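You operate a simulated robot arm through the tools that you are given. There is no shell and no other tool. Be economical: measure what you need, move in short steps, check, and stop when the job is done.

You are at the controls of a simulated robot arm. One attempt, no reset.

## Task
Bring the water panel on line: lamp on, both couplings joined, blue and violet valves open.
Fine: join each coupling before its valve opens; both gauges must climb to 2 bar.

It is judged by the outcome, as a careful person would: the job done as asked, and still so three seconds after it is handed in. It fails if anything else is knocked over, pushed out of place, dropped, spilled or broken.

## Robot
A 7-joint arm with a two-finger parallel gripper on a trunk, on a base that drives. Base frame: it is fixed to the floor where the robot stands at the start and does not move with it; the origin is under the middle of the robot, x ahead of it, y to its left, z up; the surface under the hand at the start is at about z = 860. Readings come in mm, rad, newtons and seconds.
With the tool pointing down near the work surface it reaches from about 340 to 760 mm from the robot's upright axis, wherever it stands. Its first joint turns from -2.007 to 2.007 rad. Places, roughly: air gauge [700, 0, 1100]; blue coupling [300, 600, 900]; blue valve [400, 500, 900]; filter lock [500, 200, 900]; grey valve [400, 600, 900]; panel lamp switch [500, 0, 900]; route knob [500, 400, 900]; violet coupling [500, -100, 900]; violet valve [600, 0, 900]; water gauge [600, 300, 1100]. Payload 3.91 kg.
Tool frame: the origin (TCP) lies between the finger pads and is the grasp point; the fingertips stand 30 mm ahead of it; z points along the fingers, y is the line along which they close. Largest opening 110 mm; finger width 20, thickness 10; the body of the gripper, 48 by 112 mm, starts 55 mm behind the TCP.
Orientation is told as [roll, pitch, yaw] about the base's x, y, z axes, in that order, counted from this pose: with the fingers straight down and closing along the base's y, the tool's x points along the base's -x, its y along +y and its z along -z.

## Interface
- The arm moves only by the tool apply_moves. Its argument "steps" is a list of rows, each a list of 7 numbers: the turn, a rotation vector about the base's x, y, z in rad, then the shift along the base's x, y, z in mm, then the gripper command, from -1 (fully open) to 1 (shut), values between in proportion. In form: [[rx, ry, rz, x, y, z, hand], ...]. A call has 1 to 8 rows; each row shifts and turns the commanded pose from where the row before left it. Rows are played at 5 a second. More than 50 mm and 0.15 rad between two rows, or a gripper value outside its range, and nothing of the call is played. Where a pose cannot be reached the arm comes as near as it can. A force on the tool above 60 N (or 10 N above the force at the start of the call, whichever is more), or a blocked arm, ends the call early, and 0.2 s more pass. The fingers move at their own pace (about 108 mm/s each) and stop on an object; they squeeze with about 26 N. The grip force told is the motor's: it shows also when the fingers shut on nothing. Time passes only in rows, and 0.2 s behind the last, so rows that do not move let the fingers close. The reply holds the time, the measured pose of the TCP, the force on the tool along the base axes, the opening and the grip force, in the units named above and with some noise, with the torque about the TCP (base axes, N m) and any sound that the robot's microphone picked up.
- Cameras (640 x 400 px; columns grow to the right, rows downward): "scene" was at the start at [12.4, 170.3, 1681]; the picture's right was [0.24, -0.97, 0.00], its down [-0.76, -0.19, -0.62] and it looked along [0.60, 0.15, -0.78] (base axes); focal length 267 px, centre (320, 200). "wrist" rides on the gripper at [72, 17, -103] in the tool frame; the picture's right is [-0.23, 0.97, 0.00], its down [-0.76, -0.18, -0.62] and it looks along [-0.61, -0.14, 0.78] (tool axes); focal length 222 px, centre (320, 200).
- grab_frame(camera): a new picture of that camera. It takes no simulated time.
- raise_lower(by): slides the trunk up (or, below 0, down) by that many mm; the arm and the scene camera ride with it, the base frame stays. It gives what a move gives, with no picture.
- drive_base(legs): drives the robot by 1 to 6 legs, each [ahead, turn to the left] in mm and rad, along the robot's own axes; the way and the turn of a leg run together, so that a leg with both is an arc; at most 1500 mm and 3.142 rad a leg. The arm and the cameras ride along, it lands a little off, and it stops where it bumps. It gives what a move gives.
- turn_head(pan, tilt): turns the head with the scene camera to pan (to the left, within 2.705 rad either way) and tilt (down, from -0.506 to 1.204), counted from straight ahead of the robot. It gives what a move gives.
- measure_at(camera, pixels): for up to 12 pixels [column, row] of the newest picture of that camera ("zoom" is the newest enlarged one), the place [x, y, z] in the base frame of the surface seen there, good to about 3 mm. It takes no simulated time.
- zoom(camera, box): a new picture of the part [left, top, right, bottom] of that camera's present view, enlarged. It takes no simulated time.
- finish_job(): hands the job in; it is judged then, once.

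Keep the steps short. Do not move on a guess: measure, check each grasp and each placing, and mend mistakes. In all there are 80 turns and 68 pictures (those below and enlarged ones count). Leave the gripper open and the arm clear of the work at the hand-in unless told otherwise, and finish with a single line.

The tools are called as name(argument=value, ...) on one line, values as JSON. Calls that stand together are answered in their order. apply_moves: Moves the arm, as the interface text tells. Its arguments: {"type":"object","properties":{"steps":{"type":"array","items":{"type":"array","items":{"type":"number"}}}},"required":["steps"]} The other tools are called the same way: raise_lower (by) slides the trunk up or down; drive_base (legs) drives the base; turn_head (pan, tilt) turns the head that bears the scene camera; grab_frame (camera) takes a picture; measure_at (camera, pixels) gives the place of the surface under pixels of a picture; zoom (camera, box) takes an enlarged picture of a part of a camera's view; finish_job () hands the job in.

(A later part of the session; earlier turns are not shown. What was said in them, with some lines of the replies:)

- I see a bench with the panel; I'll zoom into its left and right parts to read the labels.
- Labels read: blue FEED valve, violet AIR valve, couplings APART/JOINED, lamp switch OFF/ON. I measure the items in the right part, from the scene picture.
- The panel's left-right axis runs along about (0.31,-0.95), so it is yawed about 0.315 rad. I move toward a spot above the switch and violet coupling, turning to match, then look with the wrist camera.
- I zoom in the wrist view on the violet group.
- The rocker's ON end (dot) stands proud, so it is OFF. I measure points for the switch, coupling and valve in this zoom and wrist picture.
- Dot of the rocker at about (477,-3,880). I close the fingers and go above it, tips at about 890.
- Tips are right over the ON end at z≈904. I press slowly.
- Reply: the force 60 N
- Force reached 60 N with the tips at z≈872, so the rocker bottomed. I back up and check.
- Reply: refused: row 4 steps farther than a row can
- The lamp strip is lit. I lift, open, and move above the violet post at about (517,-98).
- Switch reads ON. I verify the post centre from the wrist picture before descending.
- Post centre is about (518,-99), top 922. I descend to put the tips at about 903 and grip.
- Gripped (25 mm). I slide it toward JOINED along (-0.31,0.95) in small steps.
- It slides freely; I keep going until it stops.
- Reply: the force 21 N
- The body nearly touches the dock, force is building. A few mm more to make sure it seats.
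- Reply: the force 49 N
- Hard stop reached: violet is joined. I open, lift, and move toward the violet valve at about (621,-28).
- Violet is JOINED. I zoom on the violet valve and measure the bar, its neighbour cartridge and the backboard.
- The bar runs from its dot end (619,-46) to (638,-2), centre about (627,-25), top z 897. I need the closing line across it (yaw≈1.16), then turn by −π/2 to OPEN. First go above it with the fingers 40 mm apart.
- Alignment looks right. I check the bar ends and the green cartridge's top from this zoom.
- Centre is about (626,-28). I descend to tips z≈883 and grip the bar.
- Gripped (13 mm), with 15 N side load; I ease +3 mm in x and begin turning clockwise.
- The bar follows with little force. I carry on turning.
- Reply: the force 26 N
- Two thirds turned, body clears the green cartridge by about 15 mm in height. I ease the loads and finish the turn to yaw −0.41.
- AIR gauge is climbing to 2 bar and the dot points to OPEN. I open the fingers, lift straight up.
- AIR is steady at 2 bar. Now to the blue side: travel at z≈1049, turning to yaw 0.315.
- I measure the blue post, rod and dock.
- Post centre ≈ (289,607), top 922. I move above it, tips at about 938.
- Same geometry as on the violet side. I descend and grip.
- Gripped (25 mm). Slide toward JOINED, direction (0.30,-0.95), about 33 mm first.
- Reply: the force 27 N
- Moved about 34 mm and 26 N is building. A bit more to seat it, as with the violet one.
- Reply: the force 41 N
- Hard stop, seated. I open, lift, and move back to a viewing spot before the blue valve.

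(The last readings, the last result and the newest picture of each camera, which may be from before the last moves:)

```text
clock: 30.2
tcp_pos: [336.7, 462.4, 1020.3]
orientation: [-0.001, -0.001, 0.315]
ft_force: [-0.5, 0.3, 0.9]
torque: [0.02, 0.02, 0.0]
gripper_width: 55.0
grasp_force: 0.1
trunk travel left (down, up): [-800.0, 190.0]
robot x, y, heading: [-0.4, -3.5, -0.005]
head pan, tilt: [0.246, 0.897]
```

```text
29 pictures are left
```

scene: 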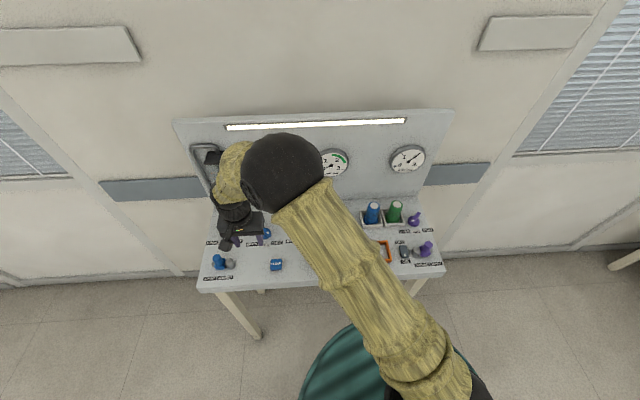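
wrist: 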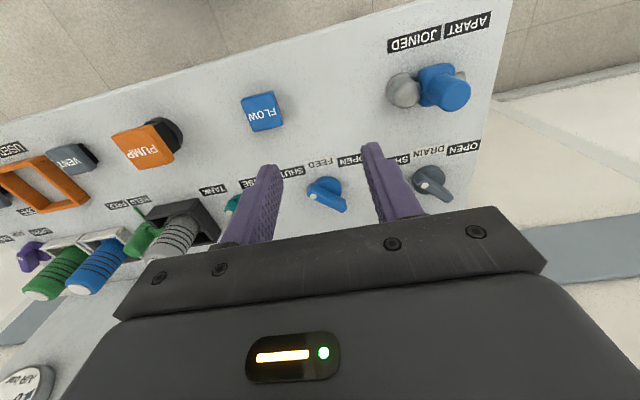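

Blue is JOINED. I zoom on the blue valve, and measure the tank's front to know the clearance.

zoom(camera="wrist", box=[280, 140, 390, 220])

measure_at(camera="scene", pixels=[[208, 155], [204, 180], [212, 195], [285, 170], [232, 175], [240, 142], [300, 130], [210, 150], [190, 150]])

```text
5.00 times, centred on (335, 180) of wrist
```

zoom: 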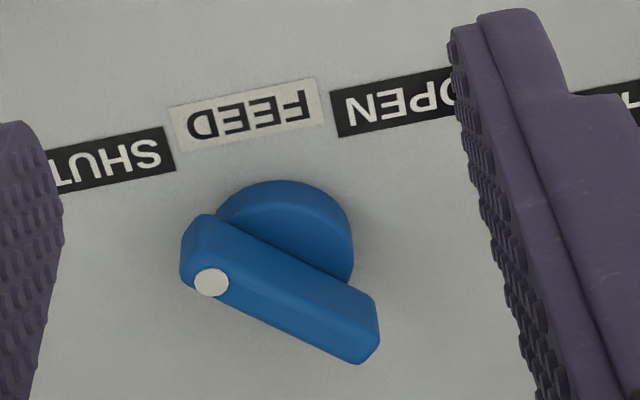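

```text
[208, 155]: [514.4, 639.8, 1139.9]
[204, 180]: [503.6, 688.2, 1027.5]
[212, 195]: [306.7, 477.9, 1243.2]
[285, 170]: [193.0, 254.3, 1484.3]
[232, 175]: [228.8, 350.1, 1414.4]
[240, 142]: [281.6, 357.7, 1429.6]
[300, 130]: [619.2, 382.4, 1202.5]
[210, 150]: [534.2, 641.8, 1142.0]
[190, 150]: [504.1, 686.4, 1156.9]
```

measure_at(camera="zoom", pixels=[[211, 282], [185, 245], [200, 225], [240, 255], [290, 290], [330, 310], [362, 355], [375, 310], [290, 190], [345, 240], [250, 305]])

```text
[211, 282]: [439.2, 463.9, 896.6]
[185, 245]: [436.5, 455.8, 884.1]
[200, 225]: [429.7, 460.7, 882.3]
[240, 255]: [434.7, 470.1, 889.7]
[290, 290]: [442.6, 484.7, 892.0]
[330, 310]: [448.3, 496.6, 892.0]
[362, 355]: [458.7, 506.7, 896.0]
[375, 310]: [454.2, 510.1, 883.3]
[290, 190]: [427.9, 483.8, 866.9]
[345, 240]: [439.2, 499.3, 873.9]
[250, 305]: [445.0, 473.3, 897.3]
```

Blue valve has the same pose as the violet one, centre ≈ (447,480). I go above it at yaw 1.16, fingers 40 mm apart.

apply_moves(steps=[[0, 0, 0.14, 18.5, 3, 0, 0.27], [0, 0, 0.14, 18.5, 3, 0, 0.27], [0, 0, 0.14, 18.5, 3, 0, 0.27], [0, 0, 0.14, 18.5, 3, -15, 0.27], [0, 0, 0.14, 18.5, 3, -25, 0.27], [0, 0, 0.143, 17.5, 2.6, -25, 0.27], [0, 0, 0, 0, 0, 0, 0.27]])

grab_frame(camera="wrist")

zoom(camera="scene", box=[200, 195, 300, 265])

```text
clock: 31.8
tcp_pos: [445.0, 476.8, 956.5]
orientation: [0.001, 0.0, 1.158]
ft_force: [-0.2, -0.6, -0.1]
torque: [0.0, -0.01, 0.0]
gripper_width: 40.2
grasp_force: 0.0
trunk travel left (down, up): [-800.0, 190.0]
robot x, y, heading: [-0.3, 3.4, 0.002]
head pan, tilt: [0.246, 0.897]
```

```text
27 pictures are left
```

wrist: 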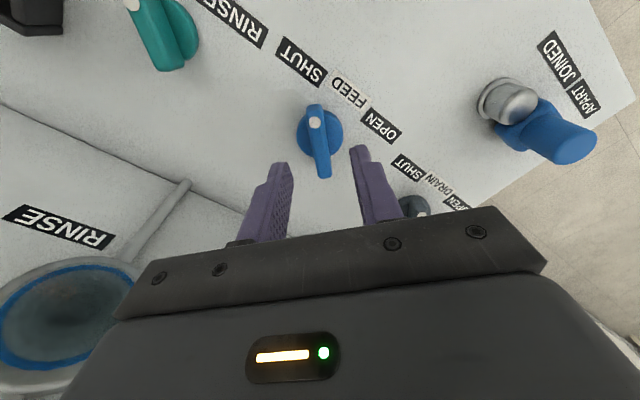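

```text
5.71 times, centred on (250, 230) of scene
```

zoom: 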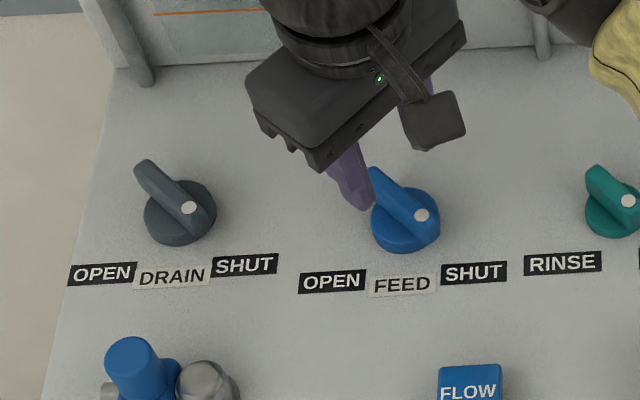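

measure_at(camera="wrist", pixels=[[315, 122], [316, 107], [320, 140], [324, 170], [313, 140], [326, 140], [302, 135], [340, 132]])

measure_at(camera="zoom", pixels=[[421, 215], [372, 175], [400, 215], [400, 245], [436, 215], [410, 208]])

```text
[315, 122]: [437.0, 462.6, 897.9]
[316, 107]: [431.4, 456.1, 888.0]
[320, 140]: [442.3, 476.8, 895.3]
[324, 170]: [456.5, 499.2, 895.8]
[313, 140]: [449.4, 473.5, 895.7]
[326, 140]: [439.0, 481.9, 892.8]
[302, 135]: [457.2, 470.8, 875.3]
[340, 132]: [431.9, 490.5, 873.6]
```

```text
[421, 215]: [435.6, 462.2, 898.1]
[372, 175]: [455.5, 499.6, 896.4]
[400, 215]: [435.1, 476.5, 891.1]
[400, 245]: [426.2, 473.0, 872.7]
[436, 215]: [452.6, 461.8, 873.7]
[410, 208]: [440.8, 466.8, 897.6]
```

Centre ≈ (446,480). I descend to TCP z≈914 and grip.

apply_moves(steps=[[0, 0, 0, 1.5, 3, -22, 0.27], [0, 0, 0, 0, 0, -20, 0.27], [0, 0, 0, 0, 0, 0, 1], [0, 0, 0, 0, 0, 0, 1]])

zoom(camera="scene", box=[200, 195, 300, 265])

```text
clock: 32.8
tcp_pos: [447.6, 480.9, 913.3]
orientation: [0.001, 0.0, 1.157]
ft_force: [4.4, -2.3, -1.0]
torque: [0.05, -0.21, -0.79]
gripper_width: 13.3
grasp_force: 45.0
trunk travel left (down, up): [-800.0, 190.0]
robot x, y, heading: [0.7, -0.9, 0.005]
head pan, tilt: [0.246, 0.897]
```

```text
5.71 times, centred on (250, 230) of scene
```

zoom: 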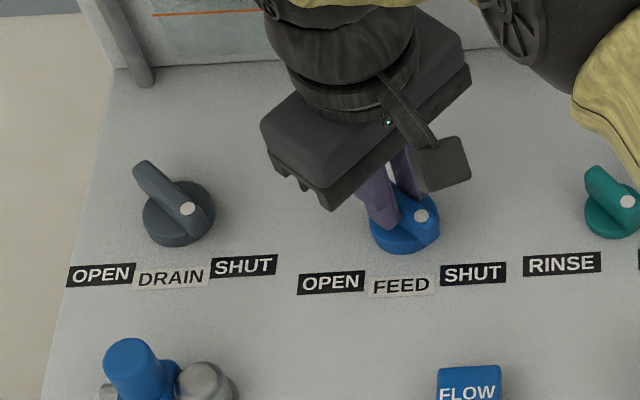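

Good grip with low side load. I turn clockwise in two batches.

apply_moves(steps=[[0, 0, -0.13, 0, 0, 0, 1], [0, 0, -0.13, 0, 0, 0, 1], [0, 0, -0.13, 0, 0, 0, 1], [0, 0, -0.13, 0, 0, 0, 1], [0, 0, -0.13, 0, 0, 0, 1], [0, 0, -0.13, 0, 0, 0, 1], [0, 0, 0, 0, 0, 0, 1]])

zoom(camera="scene", box=[200, 195, 300, 265])

```text
clock: 34.4
tcp_pos: [447.6, 480.6, 912.9]
orientation: [0.002, -0.001, 0.375]
ft_force: [3.7, 6.3, 5.0]
torque: [-0.18, 0.69, 0.0]
gripper_width: 12.5
grasp_force: 44.2
trunk travel left (down, up): [-800.0, 190.0]
robot x, y, heading: [2.8, -0.7, 0.003]
head pan, tilt: [0.246, 0.897]
```

```text
5.71 times, centred on (250, 230) of scene
```

zoom: 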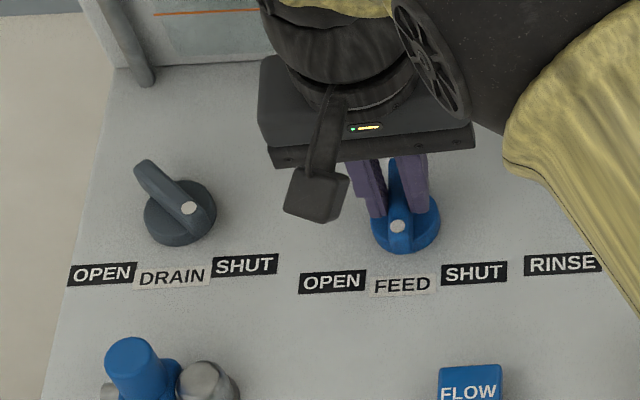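

Half way; continue to yaw ≈ −0.42.

apply_moves(steps=[[0, 0, -0.13, 0, 0, 0, 1], [0, 0, -0.13, 0, 0, 0, 1], [0, 0, -0.13, 0, 0, 0, 1], [0, 0, -0.13, 0, 0, 0, 1], [0, 0, -0.14, 0, 0, 0, 1], [0, 0, -0.14, 0, 0, 0, 1], [0, 0, 0, 0, 0, 0, 1]])

grab_frame(camera="scene")

zoom(camera="scene", box=[200, 195, 300, 265])

```text
clock: 36.0
tcp_pos: [447.4, 482.3, 913.9]
orientation: [0.003, 0.0, -0.425]
ft_force: [2.5, 14.6, 12.2]
torque: [0.25, -0.14, -0.07]
gripper_width: 13.0
grasp_force: 45.2
trunk travel left (down, up): [-800.0, 190.0]
robot x, y, heading: [4.6, -2.3, -0.002]
head pan, tilt: [0.246, 0.897]
```

```text
23 pictures are left
```

scene: 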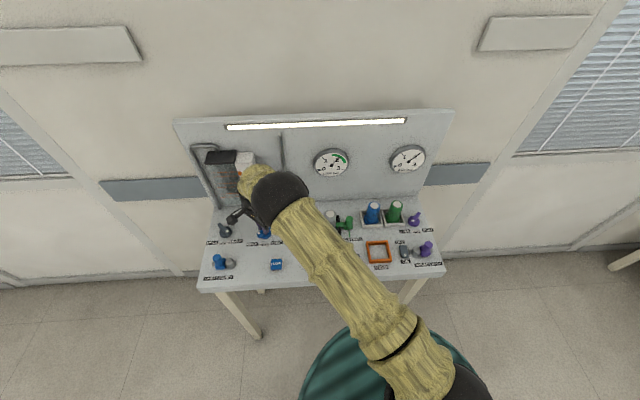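

```text
5.71 times, centred on (250, 230) of scene
```

zoom: 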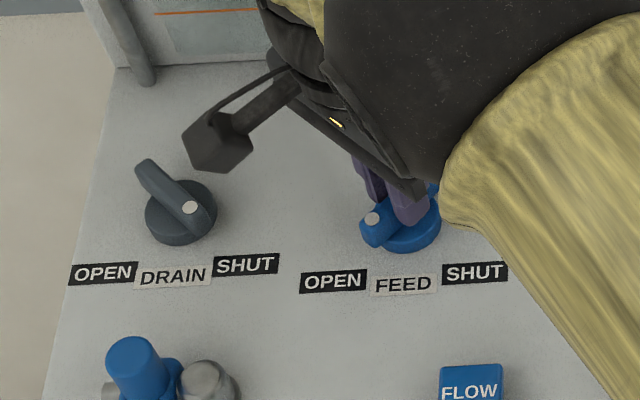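

The dot points at OPEN. I check the gauges.

zoom(camera="scene", box=[300, 135, 450, 235])

```text
4.00 times, centred on (375, 185) of scene
```

zoom: 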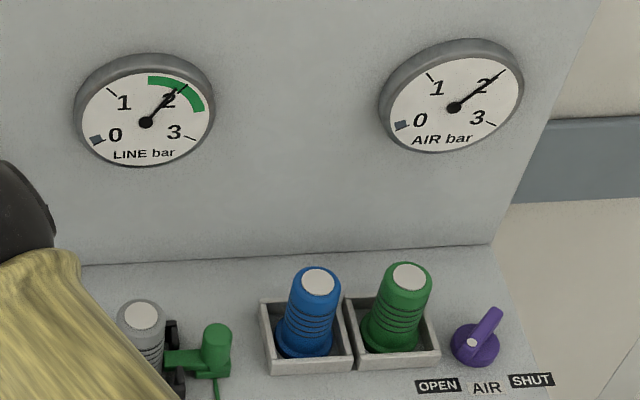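

LINE is at about 1.8–2 and climbing, AIR at 2. I release, lift, open and withdraw.

apply_moves(steps=[[0, 0, 0, 0, 1, 0.5, 0.35], [0, 0, 0, 0, 0, 0, 0.35], [0, 0, 0, 0, 0, 40, 0.35], [0, 0, 0, 0, 0, 50, 0.35], [0, 0, 0.1, -20, -10, 40, 0], [0, 0, 0.1, -35, -20, 20, -1], [0, 0, 0.1, -35, -20, 20, -1], [0, 0, 0, 0, 0, 0, -1]])

grab_frame(camera="scene")

zoom(camera="scene", box=[300, 135, 450, 270])

zoom(camera="scene", box=[190, 200, 300, 285])

```text
clock: 37.8
tcp_pos: [356.4, 430.6, 1084.9]
orientation: [-0.001, 0.0, -0.124]
ft_force: [0.3, -0.2, 0.4]
torque: [-0.02, -0.01, 0.01]
gripper_width: 109.7
grasp_force: 0.0
trunk travel left (down, up): [-800.0, 190.0]
robot x, y, heading: [1.7, 1.6, 0.0]
head pan, tilt: [0.246, 0.897]
```

```text
20 pictures are left
```

scene: 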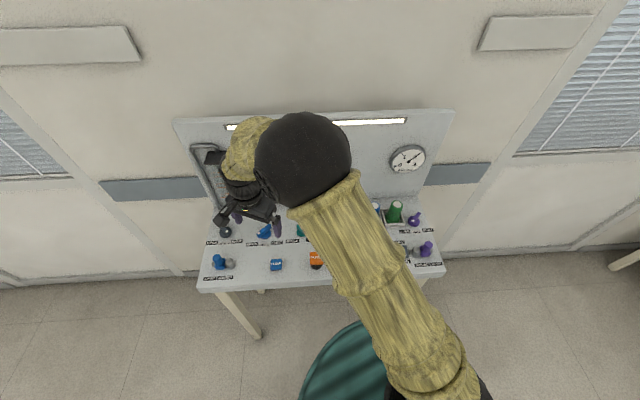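

```text
2.96 times, centred on (375, 202) of scene
```

zoom: 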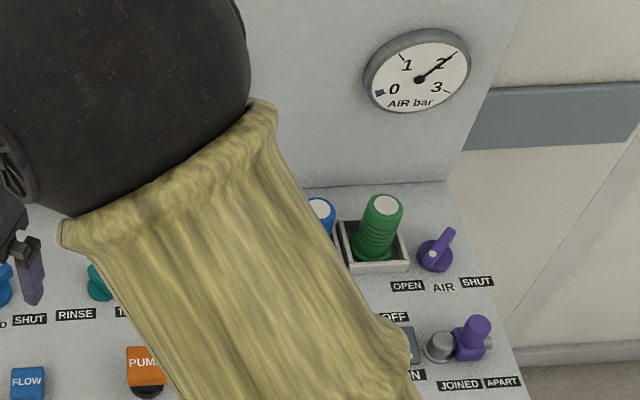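

```text
4.71 times, centred on (245, 242) of scene
```

zoom: 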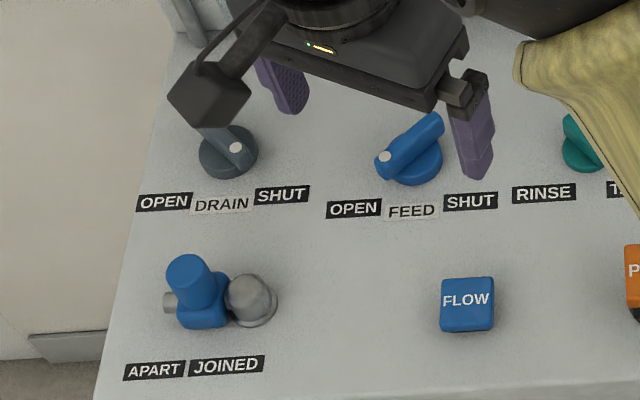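

The blue valve is open and joined. The arm hides the LINE gauge; I swing further left and up to see it.

apply_moves(steps=[[0, 0, 0, -20, 30, 30, -1], [0, 0, 0, -25, 35, 20, -1], [0, 0, 0, -25, 35, 20, -1], [0, 0, 0, -25, 35, 0, -1], [0, 0, 0, -25, 35, 0, -1], [0, 0, 0, 0, 0, 0, -1]])

grab_frame(camera="scene")

zoom(camera="scene", box=[290, 120, 450, 270])

```text
clock: 39.2
tcp_pos: [237.9, 601.1, 1155.7]
orientation: [-0.001, 0.0, -0.125]
ft_force: [0.1, 0.7, -0.3]
torque: [0.03, 0.02, -0.01]
gripper_width: 109.8
grasp_force: 0.1
trunk travel left (down, up): [-800.0, 190.0]
robot x, y, heading: [-2.3, 0.4, -0.002]
head pan, tilt: [0.246, 0.897]
```

```text
17 pictures are left
```

scene: 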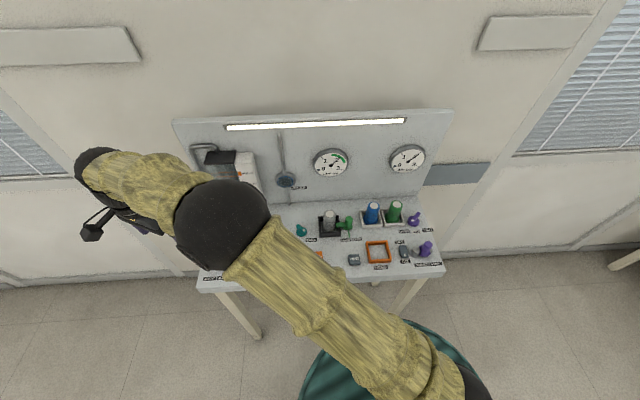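

```text
2.67 times, centred on (370, 195) of scene
```

zoom: 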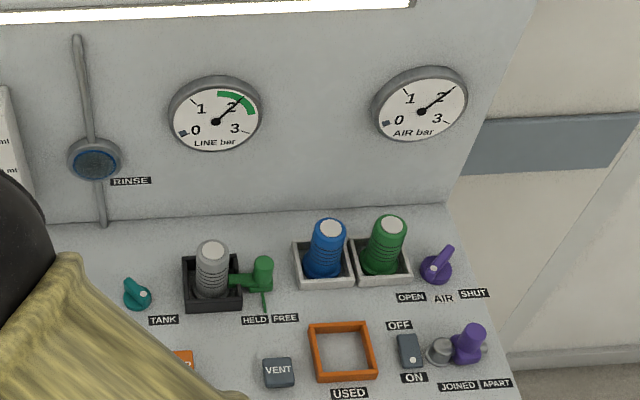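

Both gauges stand at 2 bar, the lamp is lit, both couplings are joined, both valves are open, and the arm is clear with the gripper open. I hand in.

finish_job()

```text
The job is handed in.
```

The water panel is on line: the lamp is lit, both couplings were joined before their valves were opened, the blue and violet valves are open, and both gauges read 2 bar.
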